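You operate a simulated robot arm through the tools that you are given. There is no shell and no other tool. Be economical: measure what you need, move in short steps, check, and stop when the job is done.

Carry out the task below with a simulated two-armed robot. There is one attempt and no reset: what you move stays moved.

Task
Stack the carton labelled "dowels" from the top of the long plywood bench on top of the carton that says "damson". Put the orange disc with a knob on the white table. Take the blue plastic box and leave it on the glazed white board. Stack the carton labelled "brackets" from the top of the long plywood bench on top of the carton that says "hangers". Put the grey float on the top of the low bench. Shut the grey slider. Any order will do. Set down upright: blue plastic box, grey float.

Only the result counts: the job must be done as asked and must still hold three seconds after the hand-in. Knocking over, shifting, dropping, spilling or breaking anything else fails it.

Robot
Two 7-joint arms with two-finger parallel grippers on one trunk, on a base that drives. Base frame: it is fixed to the floor where the robot stands at the start and does not move with it; the origin is under the middle of the robot, x ahead of it, y to its left, z up. Lengths are in m, angles in rad, forces in N, time in s.
The left shoulder is at the start at [0.07, 0.177, 1.12], the right one opposite. With the tool pointing down near the work surface each hand reaches from about 0.3 to 0.74 m from the robot's upright axis, wherever it stands, measured 20 degrees to its own side. Places, roughly: blue plastic box (6x5x8 cm) [0.6, 1.6, 0.9]; glazed white board [-1.5, 0.8, 0.8]; grey float (8x6x10 cm) [0.4, -1.2, 0.8]; grey slider [-6.6, -1.4, 0.8]; orange disc with a knob (6x6x6 cm) [0.4, 0.4, 0.8]; top of the low bench [-0.6, -3.1, 0.6]; white table [0.5, 2.2, 0.8]. Payload 3.43 kg a hand.
Tool frame (each hand has its own): the origin (TCP) lies between the finger pads and is the grasp point; the fingertips stand 0.03 m ahead of it; z points along the fingers, y is the line along which they close. Largest opening 0.094 m; finger width 0.028, thickness 0.01; the body of the gripper, 0.05 by 0.096 m, starts 0.055 m behind the TCP.
Orientation is told as [roll, pitch, yaw] about the base's x, y, z axes, in that order, counted from this pose: with the fingers straight down and closing along the base's y, the tool's x points along the base's -x, its y along +y and its z along -z.

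Tools
- The arms move only by the tool jog_arm. It takes "left_increments", "right_increments" or both (then of equal length, played together; a hand with none holds still); each is a list of rows, each a list of 3 entries, a list of its own where there are three numbers: the shift along the base's x, y, z in units of 200 mm (1.0 is 200 mm), then the turn, a rotation vector about the base's x, y, z in units of 45 degrees (1.0 is 45 degrees), then the finger opening in m, from 0 to 0.094. In form: [[[x, y, z], [rx, ry, rz], hand], ...]. A call has 1 to 10 rows; each row is the pose to reach, as a shift and turn from the pose commanded when the call began. A call with a number of a shift or a turn outside -1 to 1 is refused whole. A row lasts 0.2 s, in which the tool goes at most 0.05 m and 0.15 rad; a call with a longer step from one row to the next is refused whole, and so is a gripper value outside its range. A pose out of reach is approached as far as the arm can. The call stops where the force on the tool passes 40 N (or 10 N more than at its start, if that is more) or the arm is blocked; 0.2 s more then pass. The fingers move at their own pace (about 0.153 m/s each) and stop on an object; they squeeze with about 45 N. The grip force told is the motor's: it shows also when the fingers shut on nothing. Time passes only in rows, and 0.2 s behind the last, so rows that repeat a pose let the fingers close. It gives the time, the measured TCP pose, the force on the tool (base axes), the opening and the grip force at its end, in the units of the frame above (readings bear some noise), with the torque about the TCP (base axes, N m) and any sound that the robot's microphone picked up.
- Cameras (640 x 400 px; columns grow to the right, rows downward): "scene" is now at [0.1354, -0.0168, 1.4392]; the picture's right is [-0.11, -0.99, -0.00], its down [-0.66, 0.07, -0.75] and it looks along [0.75, -0.08, -0.66] (base axes); focal length 214 px, centre (320, 200). "left" rides on the left gripper at [0.076, -0.014, -0.102] in its tool frame; the picture's right is [0.18, 0.98, 0.00], its down [-0.75, 0.14, -0.64] and it looks along [-0.63, 0.12, 0.77] (tool axes); focal length 243 px, centre (320, 200). "right" rides on the right gripper at [0.076, 0.014, -0.102] in its tool frame; the picture's right is [-0.18, 0.98, 0.00], its down [-0.75, -0.14, -0.64] and it looks along [-0.63, -0.12, 0.77] (tool axes); focal length 243 px, centre (320, 200). There is no depth. A picture from a camera that has moved, and an enlarged one, comes with that camera's place and axes in the base frame and with its lens. The place of the scene camera against the robot may be out by one fixed shift of up to 0.018 m in any direction.
- get_image(camera): a new picture of that camera. It takes no simulated time.
- move_column(by): slides the trunk up (or, below 0, down) by that many m; the arms and the scene camera ride with it, the base frame stays. It gives what a move gives, with no picture.
- steer(legs): drives the robot by 1 to 6 legs, each [ahead, turn to the left] in m and rad, along the robot's own axes; the way and the turn of a leg run together, so that a leg with both is an arc; at most 1.5 m and 3.142 rad a leg. The arms and the cameras ride along, it lands a little off, and it stops where it bumps. It gives what a move gives.
- head_to(pan, tilt): turns the head with the scene camera to pan (to the left, within 1.501 rad either way) and tilt (down, from -0.506 to 1.204), counted from straight ahead of the robot. It gives what a move gives.
- inspect(camera, box): a new picture of the part [left, top, right, bottom] of that camera's present view, enlarged. It takes no simulated time.
- hand_in(): hands the job in; it is judged then, once.

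Go step by step. Nothing tells you exact positions but the pictures and the camera data: compare them with the known pose of the tool, close in by small moves and look again before you grip or let go. The budget is 175 turns and 148 pictures, counting those below and the enlarged ones. Unless the task says otherwise, let go and move clear before handing in, and close with one line.

The tools are called after "Call:" as name(argument=value, ...) on one line, values as JSON. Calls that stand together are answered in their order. jog_arm: Moves the arms, as the interface text tells. Its arguments: {"type":"object","properties":{"left_increments":{"type":"array"},"right_increments":{"type":"array"}},"required":[]} The other tools are called the same way: move_column (by) slides the trunk up or down; steer (legs) drives the base; head_to (pan, tilt) turns the head that bears the scene camera; get_image (camera) takes a picture; inspect (camera, box) takes an enlarged picture of a part of a camera's view; hand_in () hands the job in.

At the start:

```text
time_s: 0.0
left_tool_pos: [0.4236, -0.0167, 1.1975]
left_tcp_rot: [0.002, 0.002, 0.0]
left_wrist_force: [-0.1, 0.8, -0.7]
left_torque: [0.01, -0.01, 0.0]
left_finger_gap: 0.094
left_grasp_force: 0.1
right_tool_pos: [0.3858, -0.463, 1.2567]
right_tcp_rot: [-0.001, 0.001, 0.0]
right_wrist_force: [1.0, 0.6, -0.8]
right_torque: [-0.02, -0.01, 0.02]
right_finger_gap: 0.094
right_grasp_force: 0.0
trunk travel left (down, up): [-0.7, 0.14]
robot x, y, heading: [-0.0008, 0.0019, -0.001]
head pan, tilt: [-0.11, 0.723]
```

scene: 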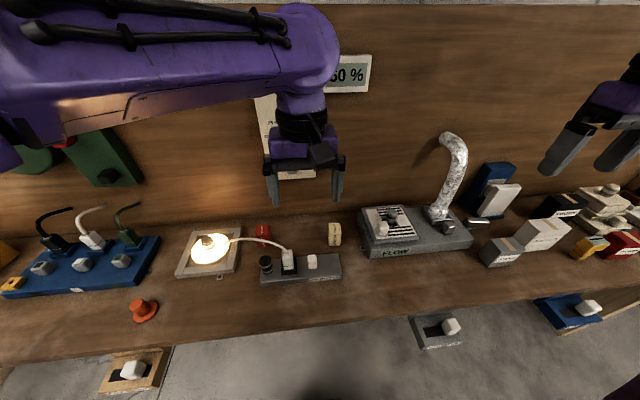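
right: 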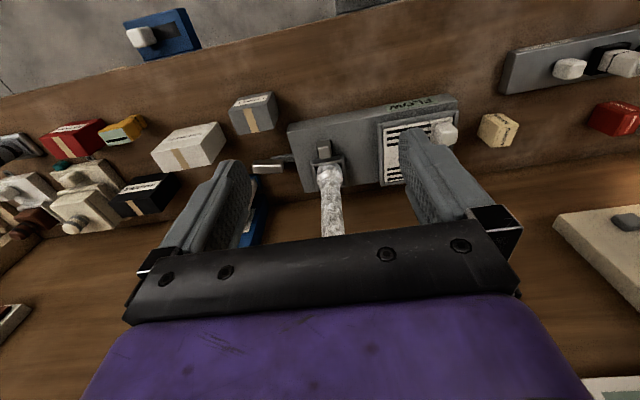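
left: 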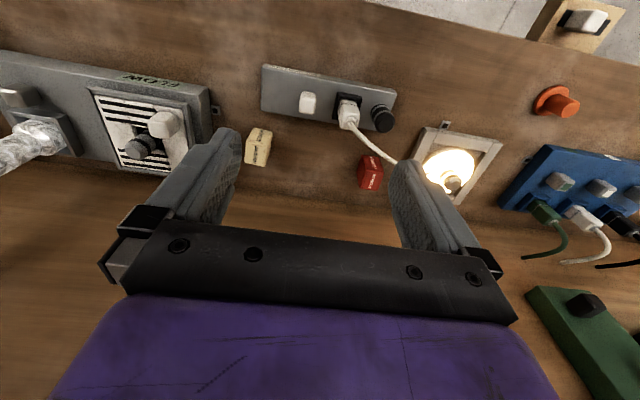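

I see the long plywood bench ahead with many things on it; the orange disc is near the front-left. I look around with the head before moving.

Call:
head_to(pan=1.0, tilt=0.5)

Call:
get_image(camera="scene")

Call:
head_to(pan=-1.0, tilt=0.5)

Call:
get_image(camera="scene")

```text
time_s: 1.3
left_tool_pos: [0.4234, -0.0167, 1.1965]
left_tcp_rot: [0.0, 0.0, 0.0]
left_wrist_force: [-1.2, 0.0, -0.8]
left_torque: [0.0, -0.03, 0.01]
left_finger_gap: 0.0941
left_grasp_force: 0.1
right_tool_pos: [0.3847, -0.4619, 1.2551]
right_tcp_rot: [-0.002, 0.001, -0.001]
right_wrist_force: [0.2, -0.2, 0.2]
right_torque: [0.04, 0.0, 0.01]
right_finger_gap: 0.0939
right_grasp_force: 0.0
trunk travel left (down, up): [-0.7, 0.14]
robot x, y, heading: [-0.0022, -0.0014, -0.0]
head pan, tilt: [1.0, 0.499]
```

```text
144 pictures are left
camera scene: at [0.1011, 0.0689, 1.4589], right [0.84, -0.54, 0.0], down [-0.26, -0.4, -0.88], along [0.47, 0.74, -0.48], focal length 214 px, centre (320, 200)
```

scene: 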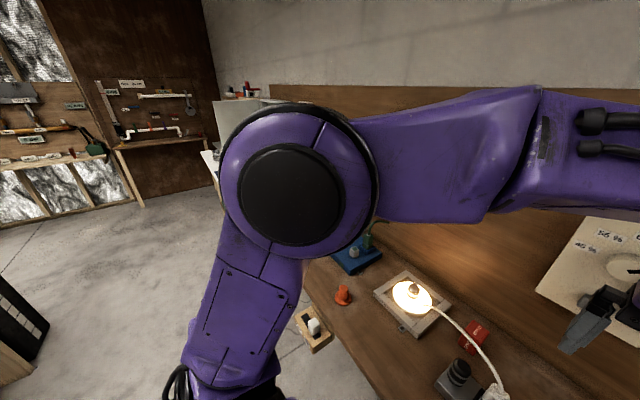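

```text
time_s: 3.3
left_tool_pos: [0.4229, -0.0166, 1.198]
left_tcp_rot: [0.0, 0.001, -0.002]
left_wrist_force: [-0.6, -0.2, 0.5]
left_torque: [0.02, 0.02, -0.01]
left_finger_gap: 0.094
left_grasp_force: 0.0
right_tool_pos: [0.3856, -0.4621, 1.2565]
right_tcp_rot: [-0.003, 0.0, -0.002]
right_wrist_force: [0.3, -0.1, 0.2]
right_torque: [0.01, -0.02, -0.01]
right_finger_gap: 0.0938
right_grasp_force: 0.1
trunk travel left (down, up): [-0.7, 0.14]
robot x, y, heading: [-0.0043, 0.0027, -0.002]
head pan, tilt: [-1.0, 0.499]
```

```text
143 pictures are left
camera scene: at [0.1011, -0.0842, 1.4589], right [-0.84, -0.54, 0.0], down [-0.26, 0.4, -0.88], along [0.47, -0.74, -0.48], focal length 214 px, centre (320, 200)
```

scene: 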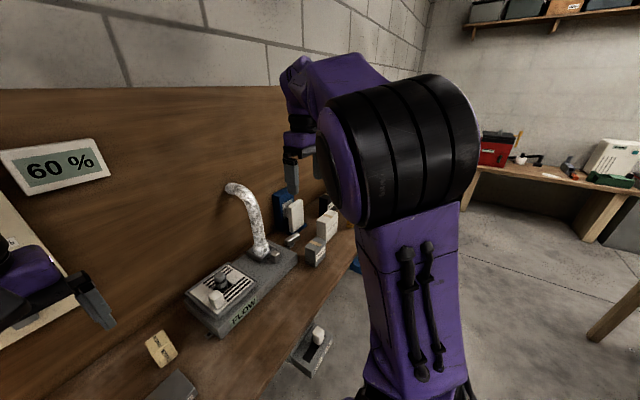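

The orange disc lies near [0.42, 0.43, 0.83]. I bring the left hand above it.

Call:
jog_arm(left_increments=[[[0, 0.24, 0], [0, 0, 0], 0.094], [[0, 0.48, 0], [0, 0, 0], 0.094], [[0, 0.72, 0], [0, 0, 0], 0.094], [[0, 0.96, 0], [0, 0, 0], 0.094]])

Call:
jog_arm(left_increments=[[[0, 0.24, 0], [0, 0, 0], 0.094], [[0, 0.48, 0], [0, 0, 0], 0.094], [[0, 0.72, 0], [0, 0, 0], 0.094], [[0, 0.96, 0], [0, 0, 0], 0.094]])

Call:
jog_arm(left_increments=[[[0, 0.15, -0.15], [0, 0, 0], 0.094], [[0, 0.3, -0.3], [0, 0, 0], 0.094], [[0, 0.3, -0.5], [0, 0, 0], 0.094], [[0, 0.3, -0.7], [0, 0, 0], 0.094]])

Call:
get_image(camera="left")

Call:
head_to(pan=0.6, tilt=0.8)

Call:
get_image(camera="scene")

```text
time_s: 4.3
left_tool_pos: [0.4242, 0.1771, 1.1961]
left_tcp_rot: [-0.003, 0.0, 0.001]
left_wrist_force: [-0.3, 1.2, -0.5]
left_torque: [-0.02, -0.01, -0.01]
left_finger_gap: 0.0936
left_grasp_force: 0.0
right_tool_pos: [0.3855, -0.4584, 1.257]
right_tcp_rot: [-0.004, 0.0, -0.002]
right_wrist_force: [-0.2, 0.4, 0.5]
right_torque: [-0.05, 0.0, -0.02]
right_finger_gap: 0.0939
right_grasp_force: 0.1
trunk travel left (down, up): [-0.7, 0.14]
robot x, y, heading: [-0.002, 0.0034, -0.0]
head pan, tilt: [-1.0, 0.499]
```

```text
time_s: 5.3
left_tool_pos: [0.424, 0.3712, 1.197]
left_tcp_rot: [-0.001, 0.0, 0.0]
left_wrist_force: [0.1, 0.6, 0.1]
left_torque: [-0.06, -0.01, -0.02]
left_finger_gap: 0.0939
left_grasp_force: 0.0
right_tool_pos: [0.3843, -0.4598, 1.2572]
right_tcp_rot: [-0.002, 0.001, 0.0]
right_wrist_force: [0.0, 0.3, 0.6]
right_torque: [-0.03, 0.01, 0.02]
right_finger_gap: 0.094
right_grasp_force: 0.0
trunk travel left (down, up): [-0.7, 0.14]
robot x, y, heading: [0.0009, 0.0008, -0.001]
head pan, tilt: [-1.0, 0.499]
```

```text
time_s: 6.3
left_tool_pos: [0.4241, 0.4281, 1.0586]
left_tcp_rot: [0.0, 0.002, 0.001]
left_wrist_force: [-0.3, 0.3, -0.2]
left_torque: [0.03, -0.01, 0.03]
left_finger_gap: 0.094
left_grasp_force: 0.1
right_tool_pos: [0.3869, -0.4608, 1.2564]
right_tcp_rot: [-0.001, 0.001, 0.001]
right_wrist_force: [0.4, -0.3, -0.1]
right_torque: [-0.04, 0.03, 0.01]
right_finger_gap: 0.094
right_grasp_force: 0.1
trunk travel left (down, up): [-0.7, 0.14]
robot x, y, heading: [-0.0006, 0.0004, -0.004]
head pan, tilt: [-1.0, 0.499]
```

```text
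142 pictures are left
camera left: at [0.3483, 0.4128, 1.1592], right [-0.18, 0.98, 0.0], down [0.75, 0.14, 0.64], along [0.63, 0.12, -0.77], focal length 243 px, centre (320, 200)
```

left: 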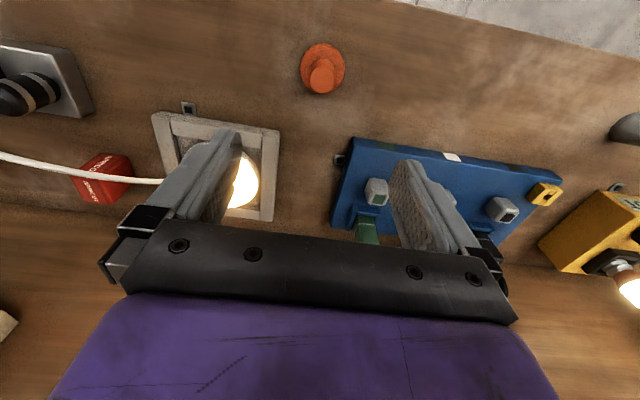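

```text
time_s: 7.9
left_tool_pos: [0.423, 0.4269, 1.0594]
left_tcp_rot: [-0.001, 0.0, 0.001]
left_wrist_force: [-0.1, 0.7, -0.1]
left_torque: [-0.01, 0.01, 0.01]
left_finger_gap: 0.094
left_grasp_force: 0.1
right_tool_pos: [0.3866, -0.4607, 1.2554]
right_tcp_rot: [0.001, 0.002, 0.0]
right_wrist_force: [0.3, -0.1, 0.8]
right_torque: [0.02, -0.01, 0.01]
right_finger_gap: 0.0939
right_grasp_force: 0.0
trunk travel left (down, up): [-0.7, 0.14]
robot x, y, heading: [0.0029, 0.0018, 0.001]
head pan, tilt: [0.6, 0.799]
```

```text
141 pictures are left
camera scene: at [0.1185, 0.0383, 1.4329], right [0.56, -0.83, 0.0], down [-0.59, -0.4, -0.7], along [0.58, 0.39, -0.72], focal length 214 px, centre (320, 200)
```

scene: 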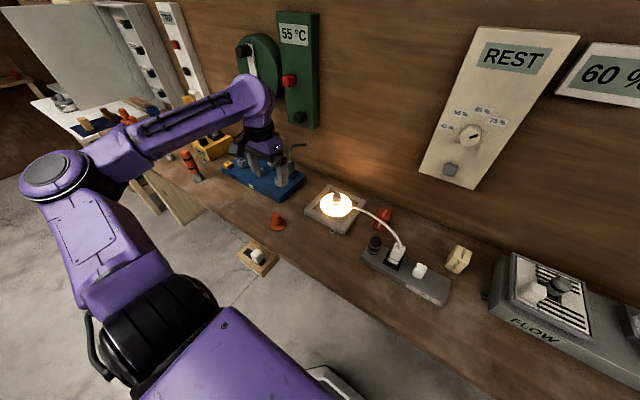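

Both views agree: the disc's knob stands upright at about [0.414, 0.429]. I go down and grip the knob.

Call:
jog_arm(left_increments=[[[-0.02, 0.005, -0.2], [0, 0, 0], 0.094], [[-0.045, 0.005, -0.4], [0, 0, 0], 0.094], [[-0.045, 0.005, -0.6], [0, 0, 0], 0.094], [[-0.045, 0.005, -0.8], [0, 0, 0], 0.094], [[-0.045, 0.005, -0.945], [0, 0, 0], 0.094], [[-0.045, 0.005, -0.945], [0, 0, 0], 0.094]])

Call:
get_image(camera="left")

Call:
inspect(camera="scene", box=[200, 130, 360, 270])

```text
time_s: 9.3
left_tool_pos: [0.4141, 0.4284, 0.8685]
left_tcp_rot: [0.001, 0.0, 0.0]
left_wrist_force: [0.4, 0.0, 0.8]
left_torque: [0.03, 0.0, -0.06]
left_finger_gap: 0.0942
left_grasp_force: 0.1
right_tool_pos: [0.3859, -0.4616, 1.2563]
right_tcp_rot: [-0.001, 0.0, -0.001]
right_wrist_force: [0.9, 0.3, 0.1]
right_torque: [-0.01, 0.03, 0.01]
right_finger_gap: 0.0937
right_grasp_force: 0.1
trunk travel left (down, up): [-0.7, 0.14]
robot x, y, heading: [0.0013, -0.0021, -0.001]
head pan, tilt: [0.6, 0.799]
```

```text
140 pictures are left
camera left: at [0.3386, 0.4132, 0.9705], right [-0.18, 0.98, 0.0], down [0.75, 0.14, 0.64], along [0.63, 0.12, -0.77], focal length 243 px, centre (320, 200)
```

left: 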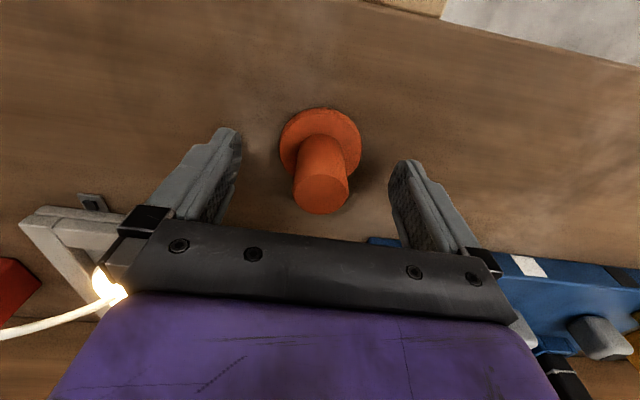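

```text
2.86 times, centred on (280, 200) of scene
camera zoom: at [0.1182, 0.0381, 1.433], right [0.56, -0.83, 0.0], down [-0.59, -0.41, -0.7], along [0.58, 0.39, -0.72], focal length 613 px, centre (434, 200)
```

zoom: 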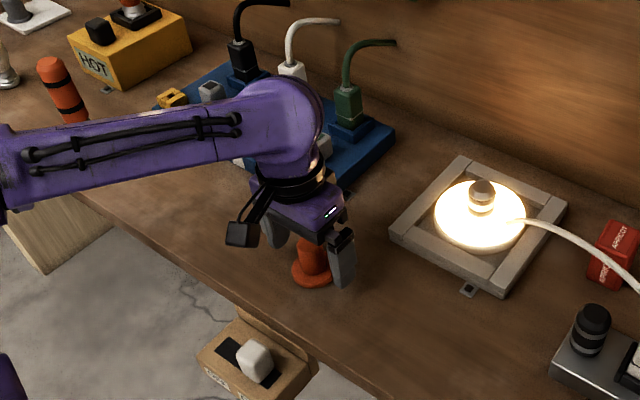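

The knob stands between the fingers, so I close on it and lift.

Call:
jog_arm(left_increments=[[[-0.02, 0, 0], [0, 0, 0], 0.06], [[-0.02, 0, 0], [0, 0, 0], 0.0], [[-0.02, 0, 0], [0, 0, 0], 0.0], [[-0.02, 0, 0], [0, 0, 0], 0.0], [[-0.02, 0, 0.2], [0, 0, 0], 0.0], [[-0.02, 0, 0.4], [0, 0, 0], 0.0], [[-0.02, 0, 0.6], [0, 0, 0], 0.0], [[-0.02, 0, 0.8], [0, 0, 0], 0.0], [[-0.02, 0, 1.0], [0, 0, 0], 0.0]])

Call:
get_image(camera="left")

```text
time_s: 11.3
left_tool_pos: [0.4092, 0.4271, 1.0697]
left_tcp_rot: [0.0, 0.0, 0.001]
left_wrist_force: [-0.2, -0.3, -0.1]
left_torque: [0.01, -0.01, 0.01]
left_finger_gap: 0.0306
left_grasp_force: 44.9
right_tool_pos: [0.3838, -0.4633, 1.2561]
right_tcp_rot: [-0.001, 0.0, -0.001]
right_wrist_force: [-1.4, -0.2, 0.2]
right_torque: [0.03, 0.01, -0.01]
right_finger_gap: 0.0941
right_grasp_force: 0.1
trunk travel left (down, up): [-0.7, 0.14]
robot x, y, heading: [0.0032, 0.0028, -0.002]
head pan, tilt: [0.6, 0.799]
```

```text
138 pictures are left
camera left: at [0.3337, 0.4128, 1.1716], right [-0.18, 0.98, 0.0], down [0.75, 0.14, 0.64], along [0.63, 0.12, -0.77], focal length 243 px, centre (320, 200)
```

left: 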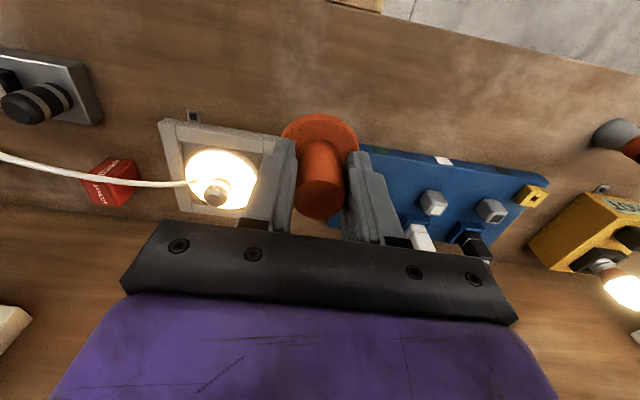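

The knob is held. I raise the hand, turn the robot left and look along the way.

Call:
jog_arm(left_increments=[[[0, 0, 0.2], [0, 0, 0], 0.0], [[0, 0, 0.4], [0, 0, 0], 0.0], [[0, 0, 0.6], [0, 0, 0], 0.0]])

Call:
steer(legs=[[0, 1.571]])

Call:
head_to(pan=-0.3, tilt=0.4)

Call:
get_image(camera="scene")

```text
time_s: 12.1
left_tool_pos: [0.4106, 0.4284, 1.1884]
left_tcp_rot: [0.0, 0.0, 0.0]
left_wrist_force: [-0.4, 0.6, -0.5]
left_torque: [0.02, 0.01, -0.01]
left_finger_gap: 0.0305
left_grasp_force: 45.0
right_tool_pos: [0.3861, -0.4637, 1.2554]
right_tcp_rot: [0.0, 0.0, 0.001]
right_wrist_force: [-0.2, -0.6, 0.0]
right_torque: [0.02, 0.0, 0.01]
right_finger_gap: 0.0939
right_grasp_force: 0.1
trunk travel left (down, up): [-0.7, 0.14]
robot x, y, heading: [-0.004, 0.0, -0.001]
head pan, tilt: [0.6, 0.799]
```

```text
time_s: 16.4
left_tool_pos: [-0.4358, 0.4062, 1.1884]
left_tcp_rot: [0.0, 0.002, 1.588]
left_wrist_force: [0.8, 0.1, 0.6]
left_torque: [-0.01, 0.0, -0.02]
left_finger_gap: 0.0301
left_grasp_force: 45.0
right_tool_pos: [0.4557, 0.3927, 1.2567]
right_tcp_rot: [0.001, 0.0, 1.588]
right_wrist_force: [0.6, 0.3, 0.0]
right_torque: [-0.02, -0.06, 0.03]
right_finger_gap: 0.0941
right_grasp_force: 0.0
trunk travel left (down, up): [-0.7, 0.14]
robot x, y, heading: [-0.0, -0.003, 1.59]
head pan, tilt: [0.6, 0.799]
```

```text
time_s: 17.6
left_tool_pos: [-0.435, 0.4041, 1.1884]
left_tcp_rot: [0.001, 0.0, 1.588]
left_wrist_force: [0.4, -0.1, 0.0]
left_torque: [-0.02, -0.04, 0.01]
left_finger_gap: 0.0299
left_grasp_force: 45.1
right_tool_pos: [0.4567, 0.3927, 1.2556]
right_tcp_rot: [0.0, 0.001, 1.586]
right_wrist_force: [-0.2, 0.1, -0.3]
right_torque: [0.0, -0.01, 0.0]
right_finger_gap: 0.0943
right_grasp_force: 0.0
trunk travel left (down, up): [-0.7, 0.14]
robot x, y, heading: [-0.0005, -0.0009, 1.589]
head pan, tilt: [-0.3, 0.4]
```

```text
137 pictures are left
camera scene: at [0.0267, 0.1317, 1.468], right [0.96, -0.28, 0.0], down [-0.11, -0.37, -0.92], along [0.26, 0.88, -0.39], focal length 214 px, centre (320, 200)
```

scene: 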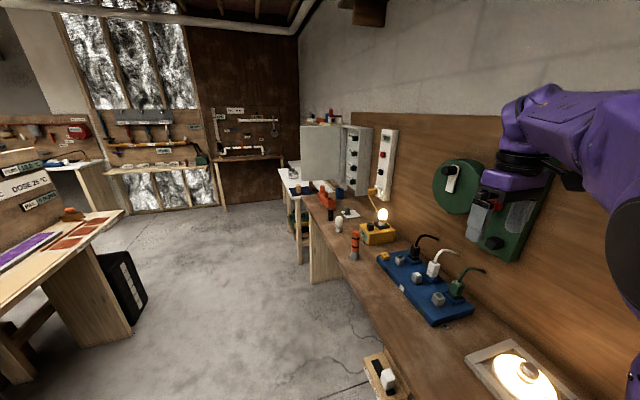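

I look closer at the far end of the bench, where the blue box and white table should be.

Call:
inspect(camera="scene", box=[270, 110, 430, 270])

Call:
jog_arm(right_increments=[[[-0.25, 0, 0], [0, 0, 0], 0.094], [[-0.5, 0, 0], [0, 0, 0], 0.094], [[-0.75, 0, 0], [0, 0, 0], 0.094]])

Call:
steer(legs=[[0, 0.12], [1.0, 0], [0, -0.14]])

Call:
get_image(camera="scene")

```text
2.50 times, centred on (350, 190) of scene
camera zoom: at [0.0267, 0.1317, 1.468], right [0.96, -0.28, 0.0], down [-0.11, -0.37, -0.92], along [0.26, 0.88, -0.39], focal length 536 px, centre (245, 225)
```

zoom: 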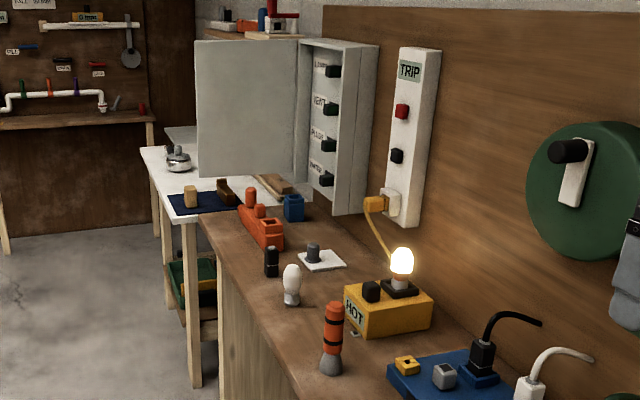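

```text
time_s: 18.4
left_tool_pos: [-0.4334, 0.4058, 1.1892]
left_tcp_rot: [0.003, 0.001, 1.585]
left_wrist_force: [0.4, -0.2, -0.6]
left_torque: [0.0, 0.04, 0.01]
left_finger_gap: 0.0295
left_grasp_force: 45.1
right_tool_pos: [0.329, 0.4201, 1.2573]
right_tcp_rot: [0.013, 0.007, 1.58]
right_wrist_force: [0.5, 0.6, -0.2]
right_torque: [-0.03, 0.01, 0.01]
right_finger_gap: 0.094
right_grasp_force: 0.0
right hand out of reach, approached as far as the arm can: row 2, 3
trunk travel left (down, up): [-0.7, 0.14]
robot x, y, heading: [-0.0, -0.0002, 1.59]
head pan, tilt: [-0.3, 0.4]
```

```text
time_s: 24.8
left_tool_pos: [-0.5585, 1.4033, 1.1888]
left_tcp_rot: [-0.001, 0.0, 1.563]
left_wrist_force: [-0.1, 0.1, -1.1]
left_torque: [0.0, 0.05, 0.0]
left_finger_gap: 0.029
left_grasp_force: 45.2
right_tool_pos: [0.2023, 1.4021, 1.2595]
right_tcp_rot: [0.013, 0.004, 1.56]
right_wrist_force: [-0.4, -0.3, 0.1]
right_torque: [-0.02, 0.02, 0.0]
right_finger_gap: 0.0938
right_grasp_force: 0.1
trunk travel left (down, up): [-0.7, 0.14]
robot x, y, heading: [-0.1294, 0.9877, 1.562]
head pan, tilt: [-0.3, 0.4]
```

```text
135 pictures are left
camera scene: at [-0.1034, 1.1199, 1.468], right [0.95, -0.3, 0.0], down [-0.12, -0.37, -0.92], along [0.28, 0.88, -0.39], focal length 214 px, centre (320, 200)
```

scene: 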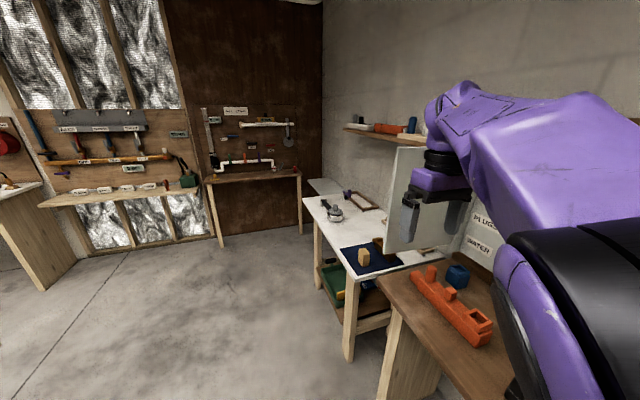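

The table's free patch lies between the blue mat and the kettle, about [0.38, 2.15]. I drive to stand in front of it, keeping clear of the cabinet door, then look.

Call:
steer(legs=[[0, 0.22], [1.02, 0], [0, -1.78]])

Call:
head_to(pan=0.1, tilt=0.5)

Call:
get_image(camera="scene")

```text
time_s: 35.2
left_tool_pos: [0.0773, 2.413, 1.1879]
left_tcp_rot: [0.0, 0.0, -0.032]
left_wrist_force: [-0.5, 0.2, -0.4]
left_torque: [0.0, 0.01, 0.01]
left_finger_gap: 0.0288
left_grasp_force: 44.6
right_tool_pos: [0.0563, 1.6507, 1.2595]
right_tcp_rot: [0.016, 0.004, -0.032]
right_wrist_force: [0.6, 0.2, -0.9]
right_torque: [-0.01, -0.02, -0.01]
right_finger_gap: 0.0938
right_grasp_force: 0.0
trunk travel left (down, up): [-0.7, 0.14]
robot x, y, heading: [-0.3467, 1.9952, -0.032]
head pan, tilt: [-0.3, 0.4]
```

```text
time_s: 36.1
left_tool_pos: [0.0767, 2.4128, 1.1892]
left_tcp_rot: [-0.002, 0.0, -0.032]
left_wrist_force: [-0.1, 1.3, -0.2]
left_torque: [0.03, 0.01, 0.02]
left_finger_gap: 0.0287
left_grasp_force: 45.4
right_tool_pos: [0.0566, 1.6511, 1.2591]
right_tcp_rot: [0.018, 0.005, -0.032]
right_wrist_force: [0.9, -1.0, 0.4]
right_torque: [-0.02, -0.01, -0.03]
right_finger_gap: 0.094
right_grasp_force: 0.0
trunk travel left (down, up): [-0.7, 0.14]
robot x, y, heading: [-0.3437, 1.9969, -0.031]
head pan, tilt: [0.099, 0.499]
```

```text
134 pictures are left
camera scene: at [-0.2049, 1.994, 1.4589], right [0.07, -1.0, 0.0], down [-0.48, -0.03, -0.88], along [0.88, 0.06, -0.48], focal length 214 px, centre (320, 200)
```

scene: 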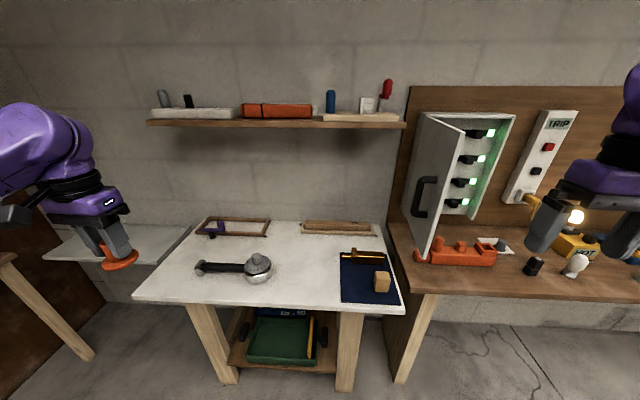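

The free patch between kettle and mat centres near [0.39, 2.09]. I drive a bit forward and swing the left hand over it.

Call:
steer(legs=[[0.2, 0]])

Call:
jog_arm(left_increments=[[[0.15, -0.2, 0], [0, 0, 0], 0.0], [[0.3, -0.4, 0], [0, 0, 0], 0.0], [[0.45, -0.6, 0], [0, 0, 0], 0.0], [[0.55, -0.8, 0], [0, 0, 0], 0.0], [[0.55, -1, 0], [0, 0, 0], 0.0]])

Call:
jog_arm(left_increments=[[[0, -0.2, -0.1], [0, 0, 0], 0.0], [[0, -0.4, -0.2], [0, 0, 0], 0.0], [[0, -0.55, -0.4], [0, 0, 0], 0.0], [[0, -0.55, -0.6], [0, 0, 0], 0.0], [[0, -0.55, -0.8], [0, 0, 0], 0.0]])

Call:
get_image(camera="scene")

Call:
get_image(camera="left")

```text
time_s: 37.7
left_tool_pos: [0.2779, 2.4062, 1.1904]
left_tcp_rot: [0.0, -0.002, -0.033]
left_wrist_force: [-0.5, 0.0, -0.1]
left_torque: [0.01, -0.01, 0.0]
left_finger_gap: 0.0289
left_grasp_force: 44.9
right_tool_pos: [0.2584, 1.6436, 1.2609]
right_tcp_rot: [0.016, 0.003, -0.035]
right_wrist_force: [0.1, 0.7, -0.1]
right_torque: [-0.02, -0.02, -0.01]
right_finger_gap: 0.0941
right_grasp_force: 0.1
trunk travel left (down, up): [-0.7, 0.14]
robot x, y, heading: [-0.1454, 1.9889, -0.033]
head pan, tilt: [0.099, 0.499]
```

```text
time_s: 38.9
left_tool_pos: [0.3881, 2.2022, 1.1909]
left_tcp_rot: [0.003, -0.002, -0.034]
left_wrist_force: [-0.4, 0.0, -0.7]
left_torque: [0.02, -0.03, 0.01]
left_finger_gap: 0.0287
left_grasp_force: 45.2
right_tool_pos: [0.258, 1.6422, 1.2585]
right_tcp_rot: [0.02, 0.005, -0.036]
right_wrist_force: [-0.5, -0.4, -0.3]
right_torque: [0.04, 0.02, 0.02]
right_finger_gap: 0.0939
right_grasp_force: 0.1
trunk travel left (down, up): [-0.7, 0.14]
robot x, y, heading: [-0.1472, 1.9904, -0.031]
head pan, tilt: [0.099, 0.499]
```

```text
time_s: 40.1
left_tool_pos: [0.3883, 2.0948, 1.0283]
left_tcp_rot: [0.0, 0.001, -0.032]
left_wrist_force: [0.7, -0.6, -0.4]
left_torque: [0.0, 0.03, 0.03]
left_finger_gap: 0.0288
left_grasp_force: 44.5
right_tool_pos: [0.2589, 1.6421, 1.2595]
right_tcp_rot: [0.018, 0.004, -0.036]
right_wrist_force: [-0.1, -0.5, -0.3]
right_torque: [-0.01, -0.02, -0.01]
right_finger_gap: 0.0939
right_grasp_force: 0.0
trunk travel left (down, up): [-0.7, 0.14]
robot x, y, heading: [-0.1443, 1.9912, -0.029]
head pan, tilt: [0.099, 0.499]
```

```text
133 pictures are left
camera scene: at [-0.0023, 1.9871, 1.4588], right [0.07, -1.0, 0.0], down [-0.48, -0.03, -0.88], along [0.88, 0.06, -0.48], focal length 214 px, centre (320, 200)
```

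scene: 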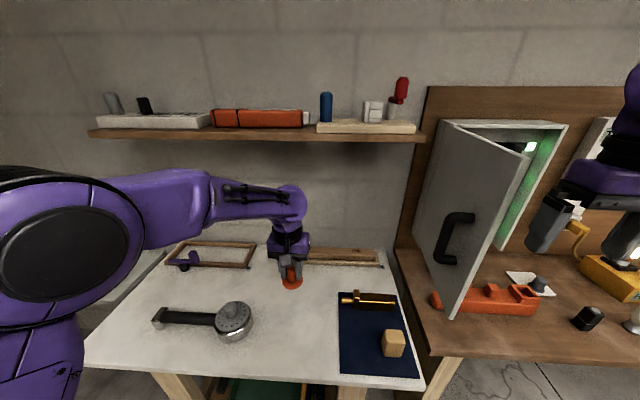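

```text
132 pictures are left
camera left: at [0.3122, 2.0826, 1.1305], right [-0.15, 0.99, 0.0], down [0.76, 0.12, 0.64], along [0.63, 0.1, -0.77], focal length 243 px, centre (320, 200)
```

left: 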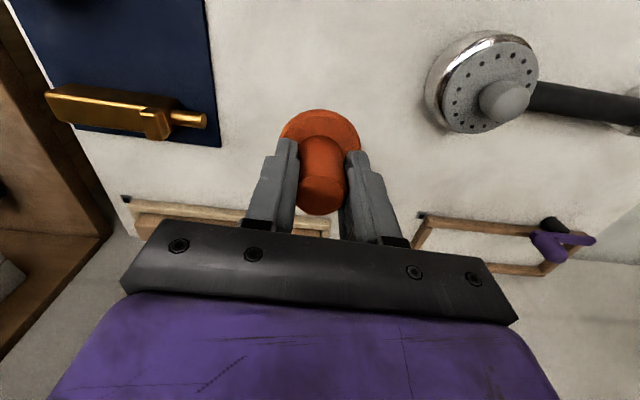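

The spot below is free. I lower to near the table, then in small steps until contact.

Call:
jog_arm(left_increments=[[[0, 0, -0.2], [0, 0, 0], 0.0], [[0, 0, -0.4], [0, 0, 0], 0.0], [[0, 0, -0.6], [0, 0, 0], 0.0], [[0, 0, -0.75], [0, 0, 0], 0.0], [[0, 0, -0.78], [0, 0, 0], 0.0], [[0, 0, -0.8], [0, 0, 0], 0.0]])

Call:
get_image(camera="left")

Call:
inspect(camera="scene", box=[240, 210, 360, 330])

```text
time_s: 41.5
left_tool_pos: [0.3888, 2.0944, 0.8697]
left_tcp_rot: [0.0, -0.002, -0.034]
left_wrist_force: [0.3, -0.6, 0.1]
left_torque: [0.0, -0.01, 0.03]
left_finger_gap: 0.0282
left_grasp_force: 44.6
right_tool_pos: [0.2573, 1.6427, 1.2595]
right_tcp_rot: [0.017, 0.007, -0.035]
right_wrist_force: [0.2, 0.0, 0.3]
right_torque: [0.02, -0.04, -0.01]
right_finger_gap: 0.0942
right_grasp_force: 0.0
trunk travel left (down, up): [-0.7, 0.14]
robot x, y, heading: [-0.1457, 1.9893, -0.033]
head pan, tilt: [0.099, 0.499]
```

```text
131 pictures are left
camera left: at [0.3128, 2.0826, 0.9711], right [-0.15, 0.99, 0.0], down [0.76, 0.12, 0.64], along [0.64, 0.1, -0.77], focal length 243 px, centre (320, 200)
```

left: 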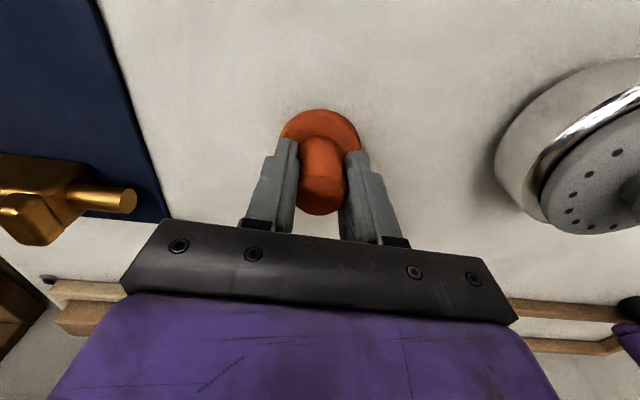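

```text
3.33 times, centred on (300, 270) of scene
camera zoom: at [-0.0032, 1.9872, 1.4589], right [0.07, -1.0, 0.0], down [-0.48, -0.03, -0.88], along [0.88, 0.06, -0.48], focal length 715 px, centre (387, -33)
```

zoom: 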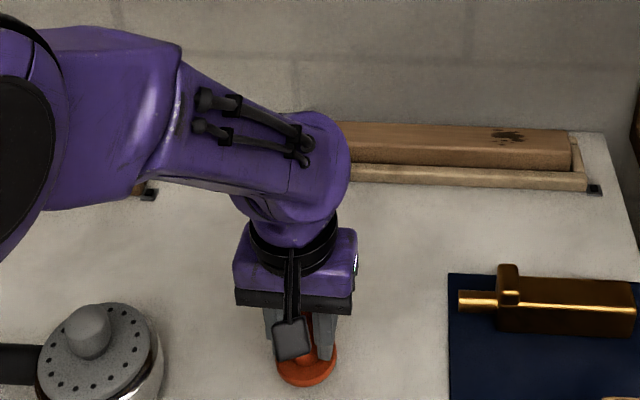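

Still above the table; I creep down.

Call:
jog_arm(left_increments=[[[0, 0, -0.015], [0, 0, 0], 0.0], [[0, 0, -0.03], [0, 0, 0], 0.0], [[0, 0, -0.045], [0, 0, 0], 0.0], [[0, 0, -0.06], [0, 0, 0], 0.0], [[0, 0, -0.075], [0, 0, 0], 0.0], [[0, 0, -0.09], [0, 0, 0], 0.0]])

```text
time_s: 42.9
left_tool_pos: [0.3892, 2.0957, 0.8511]
left_tcp_rot: [0.0, -0.001, -0.034]
left_wrist_force: [0.9, -0.8, 0.0]
left_torque: [0.0, 0.04, -0.01]
left_finger_gap: 0.0286
left_grasp_force: 45.1
right_tool_pos: [0.2592, 1.6428, 1.2595]
right_tcp_rot: [0.016, 0.005, -0.035]
right_wrist_force: [-0.7, -0.7, -1.3]
right_torque: [-0.03, 0.03, -0.01]
right_finger_gap: 0.0938
right_grasp_force: 0.1
trunk travel left (down, up): [-0.7, 0.14]
robot x, y, heading: [-0.1465, 1.9901, -0.039]
head pan, tilt: [0.099, 0.499]
```

Call:
jog_arm(left_increments=[[[0, 0, -0.015], [0, 0, 0], 0.0], [[0, 0, -0.03], [0, 0, 0], 0.0], [[0, 0, -0.045], [0, 0, 0], 0.0], [[0, 0, -0.06], [0, 0, 0], 0.0], [[0, 0, -0.075], [0, 0, 0], 0.0], [[0, 0, -0.09], [0, 0, 0], 0.0], [[0, 0, -0.105], [0, 0, 0], 0.0], [[0, 0, -0.12], [0, 0, 0], 0.0], [[0, 0, -0.135], [0, 0, 0], 0.0]])

Call:
get_image(camera="left")

```text
time_s: 43.8
left_tool_pos: [0.3908, 2.0956, 0.8475]
left_tcp_rot: [0.0, -0.015, -0.03]
left_wrist_force: [-6.8, 1.9, 23.9]
left_torque: [0.06, 0.7, -0.05]
left_finger_gap: 0.0288
left_grasp_force: 45.0
right_tool_pos: [0.2548, 1.6416, 1.2606]
right_tcp_rot: [0.019, 0.0, -0.036]
right_wrist_force: [0.1, -0.2, 0.7]
right_torque: [-0.02, 0.02, 0.03]
right_finger_gap: 0.094
right_grasp_force: 0.1
trunk travel left (down, up): [-0.7, 0.14]
robot x, y, heading: [-0.1475, 1.9925, -0.031]
head pan, tilt: [0.099, 0.499]
stopped in row 4 (left hand): the force on the tool passed its limit (the readings are from after the stop); the commanded pose is now the measured one
```

```text
129 pictures are left
camera left: at [0.312, 2.0824, 0.9483], right [-0.15, 0.99, 0.0], down [0.75, 0.12, 0.65], along [0.65, 0.1, -0.76], focal length 243 px, centre (320, 200)
```

left: 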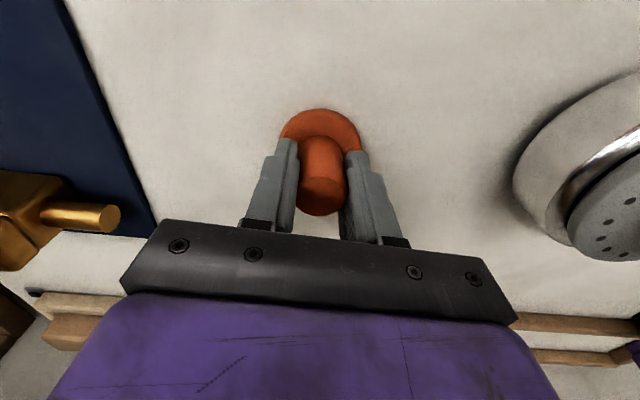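

The disc touches the table; I let go and rise.

Call:
jog_arm(left_increments=[[[0, 0, 0.005], [0, 0, 0], 0.04], [[0, 0, 0.005], [0, 0, 0], 0.07], [[0, 0, 0.005], [0, 0, 0], 0.08], [[0, 0, 0.2], [0, 0, 0], 0.08], [[0, 0, 0.4], [0, 0, 0], 0.08], [[0, 0, 0.6], [0, 0, 0], 0.08], [[0, 0, 0.8], [0, 0, 0], 0.08], [[0, 0, 1.0], [0, 0, 0], 0.08]])

Call:
jog_arm(left_increments=[[[-0.15, 0.15, 0.15], [0, 0, 0], 0.08], [[-0.3, 0.3, 0.3], [0, 0, 0], 0.08], [[-0.45, 0.45, 0.45], [0, 0, 0], 0.08], [[-0.5, 0.6, 0.6], [0, 0, 0], 0.08], [[-0.5, 0.8, 0.7], [0, 0, 0], 0.08]])

Call:
head_to(pan=-0.4, tilt=0.55)

Call:
get_image(camera="scene")

```text
time_s: 45.6
left_tool_pos: [0.3903, 2.0941, 1.0443]
left_tcp_rot: [-0.002, -0.01, -0.032]
left_wrist_force: [-0.3, 0.2, 0.5]
left_torque: [0.0, 0.05, -0.02]
left_finger_gap: 0.0802
left_grasp_force: 0.0
right_tool_pos: [0.2564, 1.6429, 1.259]
right_tcp_rot: [0.018, 0.004, -0.034]
right_wrist_force: [0.7, -0.1, -0.8]
right_torque: [0.0, 0.0, -0.06]
right_finger_gap: 0.0938
right_grasp_force: 0.0
trunk travel left (down, up): [-0.7, 0.14]
robot x, y, heading: [-0.1444, 1.99, -0.033]
head pan, tilt: [0.099, 0.499]
```

```text
refused: row 1 steps farther than a row can; nothing moved
```

```text
time_s: 46.5
left_tool_pos: [0.3928, 2.0946, 1.0448]
left_tcp_rot: [-0.001, -0.009, -0.029]
left_wrist_force: [0.9, 0.4, 0.3]
left_torque: [0.01, -0.01, -0.03]
left_finger_gap: 0.0798
left_grasp_force: 0.1
right_tool_pos: [0.2578, 1.643, 1.2595]
right_tcp_rot: [0.017, 0.005, -0.035]
right_wrist_force: [0.0, 0.5, 0.8]
right_torque: [0.0, -0.01, -0.01]
right_finger_gap: 0.094
right_grasp_force: 0.2
trunk travel left (down, up): [-0.7, 0.14]
robot x, y, heading: [-0.1497, 1.9928, -0.036]
head pan, tilt: [-0.4, 0.55]
```

```text
128 pictures are left
camera scene: at [-0.0126, 1.9437, 1.4543], right [-0.42, -0.91, 0.0], down [-0.47, 0.22, -0.85], along [0.77, -0.36, -0.52], focal length 214 px, centre (320, 200)
```

scene: 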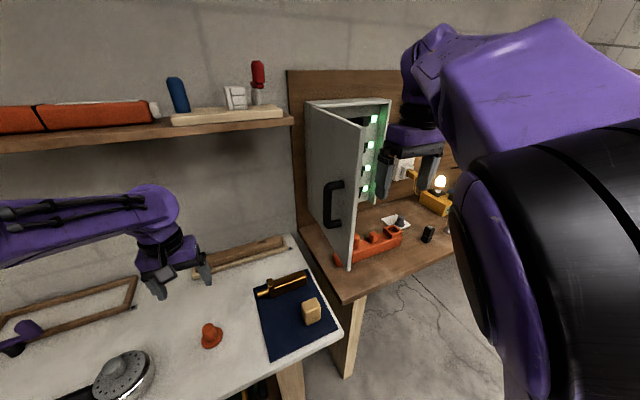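

The disc stands on the table. Next the blue box, which is right of the open door near [0.6, 1.59]; I fold the left arm, back off, shift right and approach with the right hand.

Call:
jog_arm(left_increments=[[[-0.12, 0.12, 0.15], [0, 0, 0], 0.08], [[-0.24, 0.24, 0.3], [0, 0, 0], 0.08], [[-0.36, 0.36, 0.45], [0, 0, 0], 0.08], [[-0.48, 0.48, 0.6], [0, 0, 0], 0.08], [[-0.6, 0.6, 0.75], [0, 0, 0], 0.08]])

Call:
steer(legs=[[-0.22, 0], [0, -1.54], [0.24, 0], [0, 1.571]])

Call:
head_to(pan=-0.2, tilt=0.5)

Call:
get_image(camera="scene")

```text
time_s: 47.7
left_tool_pos: [0.2705, 2.2141, 1.1952]
left_tcp_rot: [0.001, -0.014, -0.028]
left_wrist_force: [-0.7, 0.2, 0.5]
left_torque: [-0.01, -0.02, 0.0]
left_finger_gap: 0.0801
left_grasp_force: 0.2
right_tool_pos: [0.2565, 1.644, 1.2598]
right_tcp_rot: [0.017, 0.004, -0.035]
right_wrist_force: [-0.5, -0.1, -0.3]
right_torque: [-0.02, -0.03, 0.02]
right_finger_gap: 0.0938
right_grasp_force: 0.0
trunk travel left (down, up): [-0.7, 0.14]
robot x, y, heading: [-0.1452, 1.9899, -0.038]
head pan, tilt: [-0.4, 0.55]
```

```text
time_s: 58.4
left_tool_pos: [0.0393, 1.9994, 1.1941]
left_tcp_rot: [-0.001, -0.009, 0.014]
left_wrist_force: [-0.2, -0.4, -0.2]
left_torque: [0.03, -0.01, 0.0]
left_finger_gap: 0.08
left_grasp_force: 0.1
right_tool_pos: [0.0526, 1.4288, 1.2594]
right_tcp_rot: [0.015, 0.006, 0.01]
right_wrist_force: [-1.0, 0.1, 0.5]
right_torque: [-0.01, 0.0, 0.04]
right_finger_gap: 0.0939
right_grasp_force: 0.1
trunk travel left (down, up): [-0.7, 0.14]
robot x, y, heading: [-0.3627, 1.7565, 0.008]
head pan, tilt: [-0.4, 0.55]
```

```text
time_s: 59.1
left_tool_pos: [0.0404, 1.9988, 1.194]
left_tcp_rot: [-0.003, -0.011, 0.014]
left_wrist_force: [-0.5, -1.1, -0.2]
left_torque: [0.01, -0.01, -0.03]
left_finger_gap: 0.0796
left_grasp_force: 0.1
right_tool_pos: [0.0528, 1.4279, 1.2585]
right_tcp_rot: [0.017, 0.005, 0.01]
right_wrist_force: [-0.1, 0.0, 0.8]
right_torque: [0.03, -0.01, 0.03]
right_finger_gap: 0.0939
right_grasp_force: 0.1
trunk travel left (down, up): [-0.7, 0.14]
robot x, y, heading: [-0.3692, 1.7559, 0.011]
head pan, tilt: [-0.201, 0.499]
```

```text
127 pictures are left
camera scene: at [-0.2257, 1.7332, 1.4589], right [-0.19, -0.98, 0.0], down [-0.47, 0.09, -0.88], along [0.86, -0.17, -0.48], focal length 214 px, centre (320, 200)
```

scene: 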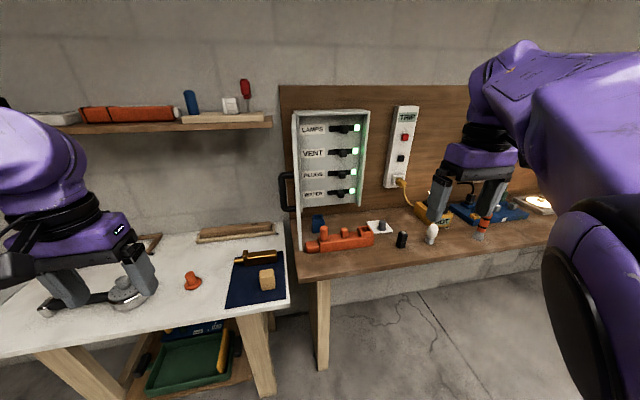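

Call:
inspect(camera="scene", box=[270, 160, 430, 270])

```text
3.64 times, centred on (350, 215) of scene
camera zoom: at [-0.2257, 1.7332, 1.4589], right [-0.19, -0.98, 0.0], down [-0.47, 0.09, -0.88], along [0.86, -0.17, -0.48], focal length 780 px, centre (211, 146)
```

zoom: 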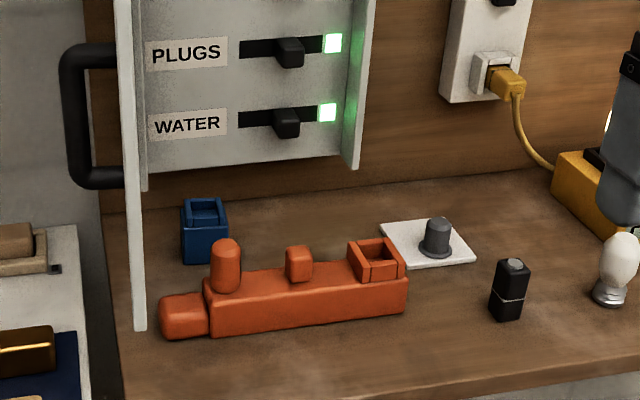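

The blue box stands at about [0.63, 1.573], with the door plane some 6 cm left of it. I drive forward and bring the right hand above it.

Call:
steer(legs=[[0.34, 0]])

Call:
jog_arm(right_increments=[[[0.2, 0.05, 0], [0, 0, 0], 0.08], [[0.4, 0.15, 0], [0, 0, 0], 0.08], [[0.6, 0.3, 0], [0, 0, 0], 0.08], [[0.8, 0.45, 0], [0, 0, 0], 0.08], [[0.95, 0.6, 0], [0, 0, 0], 0.08]])

Call:
get_image(camera="right")

Call:
get_image(camera="scene")

```text
time_s: 61.4
left_tool_pos: [0.3795, 2.0034, 1.1944]
left_tcp_rot: [-0.003, -0.011, 0.012]
left_wrist_force: [-0.2, -0.3, -0.3]
left_torque: [0.02, -0.01, -0.01]
left_finger_gap: 0.0802
left_grasp_force: 0.0
right_tool_pos: [0.3923, 1.4321, 1.2602]
right_tcp_rot: [0.017, 0.005, 0.006]
right_wrist_force: [0.2, 0.4, 0.2]
right_torque: [-0.01, -0.02, 0.03]
right_finger_gap: 0.0942
right_grasp_force: 0.1
trunk travel left (down, up): [-0.7, 0.14]
robot x, y, heading: [-0.0248, 1.7614, 0.015]
head pan, tilt: [-0.201, 0.499]
```

```text
time_s: 62.6
left_tool_pos: [0.382, 2.0024, 1.1929]
left_tcp_rot: [-0.002, -0.007, 0.013]
left_wrist_force: [-0.4, -0.6, -0.5]
left_torque: [0.01, 0.03, -0.01]
left_finger_gap: 0.0799
left_grasp_force: 0.1
right_tool_pos: [0.5775, 1.5442, 1.2576]
right_tcp_rot: [0.018, 0.008, 0.007]
right_wrist_force: [0.6, 0.1, 0.2]
right_torque: [-0.02, 0.02, 0.0]
right_finger_gap: 0.08
right_grasp_force: 0.1
right hand out of reach, approached as far as the arm can: row 5
trunk travel left (down, up): [-0.7, 0.14]
robot x, y, heading: [-0.0257, 1.7632, 0.012]
head pan, tilt: [-0.201, 0.499]
```

```text
125 pictures are left
camera right: at [0.5014, 1.5569, 1.3603], right [0.18, 0.98, 0.02], down [0.76, -0.15, 0.63], along [0.62, -0.1, -0.77], focal length 243 px, centre (320, 200)
```

right: 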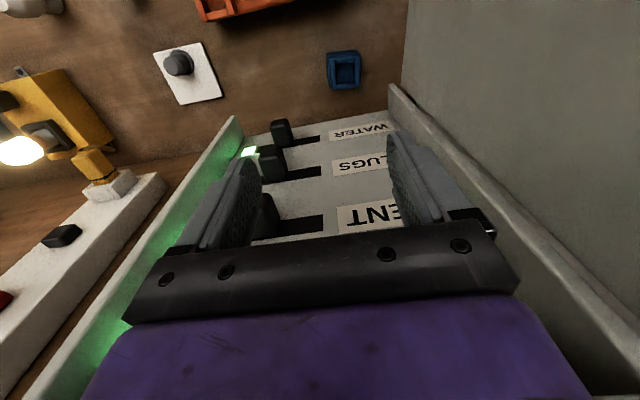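

```text
124 pictures are left
camera scene: at [0.1177, 1.7372, 1.4586], right [-0.19, -0.98, 0.0], down [-0.47, 0.09, -0.88], along [0.86, -0.17, -0.48], focal length 214 px, centre (320, 200)
```

scene: 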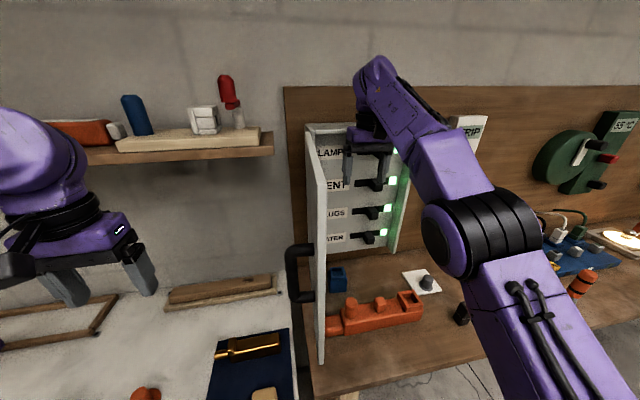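

I zoom on the blue box from the right hand camera to place it more exactly.

Call:
jog_arm(right_increments=[[[0.0, 0.06, -0.2], [0, 0, 0], 0.08], [[0.0, 0.12, -0.4], [0, 0, 0], 0.08], [[0.0, 0.15, -0.6], [0, 0, 0], 0.08], [[0.0, 0.15, -0.8], [0, 0, 0], 0.08]])

Call:
get_image(camera="right")

```text
time_s: 63.6
left_tool_pos: [0.3816, 2.0015, 1.1937]
left_tcp_rot: [-0.001, -0.012, 0.012]
left_wrist_force: [0.1, -0.1, -0.3]
left_torque: [0.02, 0.02, 0.0]
left_finger_gap: 0.08
left_grasp_force: 0.1
right_tool_pos: [0.5757, 1.5725, 1.0974]
right_tcp_rot: [0.019, 0.006, 0.008]
right_wrist_force: [0.4, -0.2, 0.4]
right_torque: [0.01, -0.02, 0.02]
right_finger_gap: 0.0799
right_grasp_force: 0.0
trunk travel left (down, up): [-0.7, 0.14]
robot x, y, heading: [-0.0255, 1.7573, 0.011]
head pan, tilt: [-0.201, 0.499]
```

```text
123 pictures are left
camera right: at [0.4995, 1.586, 1.2013], right [0.18, 0.98, 0.02], down [0.76, -0.15, 0.64], along [0.63, -0.1, -0.77], focal length 243 px, centre (320, 200)
```

right: 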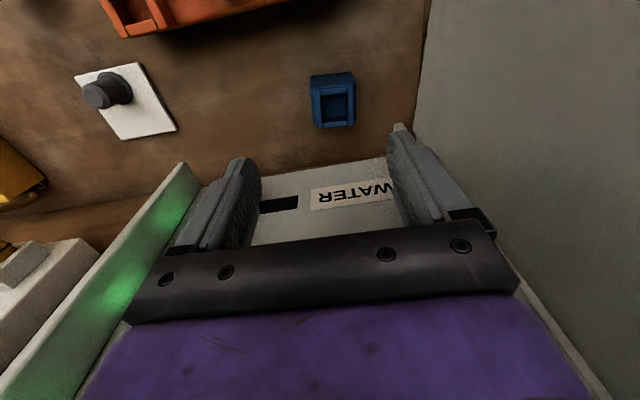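

The box top centres at about [0.603, 1.590, 0.90], the door plane is at y 1.70, so there is room. I descend with the right hand around the box.

Call:
jog_arm(right_increments=[[[0.05, 0.04, -0.15], [0, 0, 0], 0.085], [[0.1, 0.08, -0.3], [0, 0, 0], 0.085], [[0.137, 0.088, -0.45], [0, 0, 0], 0.085], [[0.137, 0.088, -0.6], [0, 0, 0], 0.085], [[0.137, 0.088, -0.75], [0, 0, 0], 0.085]])

Call:
get_image(camera="right")

```text
time_s: 64.8
left_tool_pos: [0.3813, 2.0033, 1.1949]
left_tcp_rot: [-0.001, -0.01, 0.015]
left_wrist_force: [-0.9, 0.6, -0.3]
left_torque: [0.0, 0.01, -0.04]
left_finger_gap: 0.0801
left_grasp_force: 0.2
right_tool_pos: [0.6045, 1.5923, 0.9465]
right_tcp_rot: [0.019, 0.007, 0.007]
right_wrist_force: [0.3, -0.3, 0.6]
right_torque: [-0.02, 0.01, 0.0]
right_finger_gap: 0.0849
right_grasp_force: 0.0
trunk travel left (down, up): [-0.7, 0.14]
robot x, y, heading: [-0.0281, 1.761, 0.016]
head pan, tilt: [-0.201, 0.499]
```

```text
122 pictures are left
camera right: at [0.5276, 1.6044, 1.0509], right [0.18, 0.98, 0.02], down [0.76, -0.15, 0.63], along [0.63, -0.1, -0.77], focal length 243 px, centre (320, 200)
```

right: 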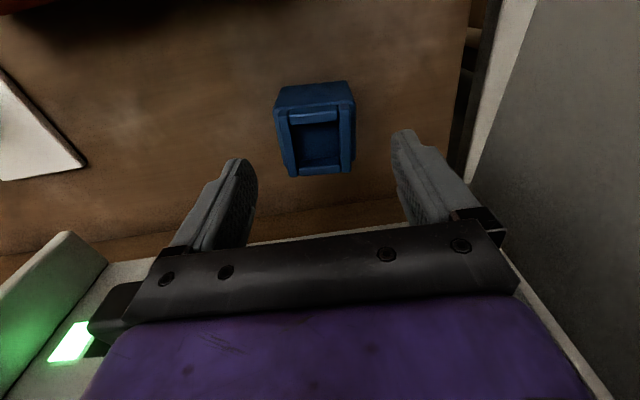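

Aligned within a couple of millimetres. I go down, close and lift.

Call:
jog_arm(right_increments=[[[-0.01, 0.01, -0.15], [0, 0, 0], 0.085], [[-0.01, 0.01, -0.3], [0, 0, 0], 0.085], [[-0.01, 0.01, -0.39], [0, 0, 0], 0.085], [[-0.01, 0.01, -0.39], [0, 0, 0], 0.04], [[-0.01, 0.01, -0.39], [0, 0, 0], 0.0], [[-0.01, 0.01, -0.39], [0, 0, 0], 0.0], [[-0.01, 0.01, -0.39], [0, 0, 0], 0.0]])

Call:
get_image(camera="right")

```text
time_s: 66.4
left_tool_pos: [0.3811, 2.003, 1.1926]
left_tcp_rot: [-0.002, -0.012, 0.012]
left_wrist_force: [0.2, 0.4, 0.5]
left_torque: [0.0, -0.01, 0.03]
left_finger_gap: 0.0801
left_grasp_force: 0.0
right_tool_pos: [0.6016, 1.5941, 0.871]
right_tcp_rot: [0.018, 0.007, 0.007]
right_wrist_force: [0.7, -0.3, -0.4]
right_torque: [-0.05, 0.03, 0.02]
right_finger_gap: 0.0649
right_grasp_force: 45.2
trunk travel left (down, up): [-0.7, 0.14]
robot x, y, heading: [-0.0266, 1.7629, 0.015]
head pan, tilt: [-0.201, 0.499]
```

```text
121 pictures are left
camera right: at [0.5251, 1.6063, 0.9737], right [0.18, 0.98, 0.02], down [0.76, -0.15, 0.63], along [0.63, -0.1, -0.77], focal length 243 px, centre (320, 200)
```

right: 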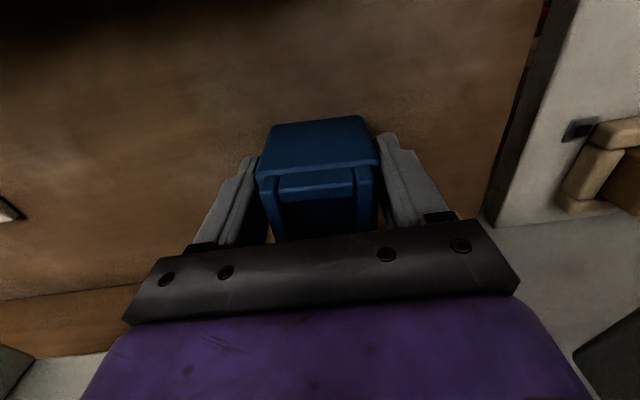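

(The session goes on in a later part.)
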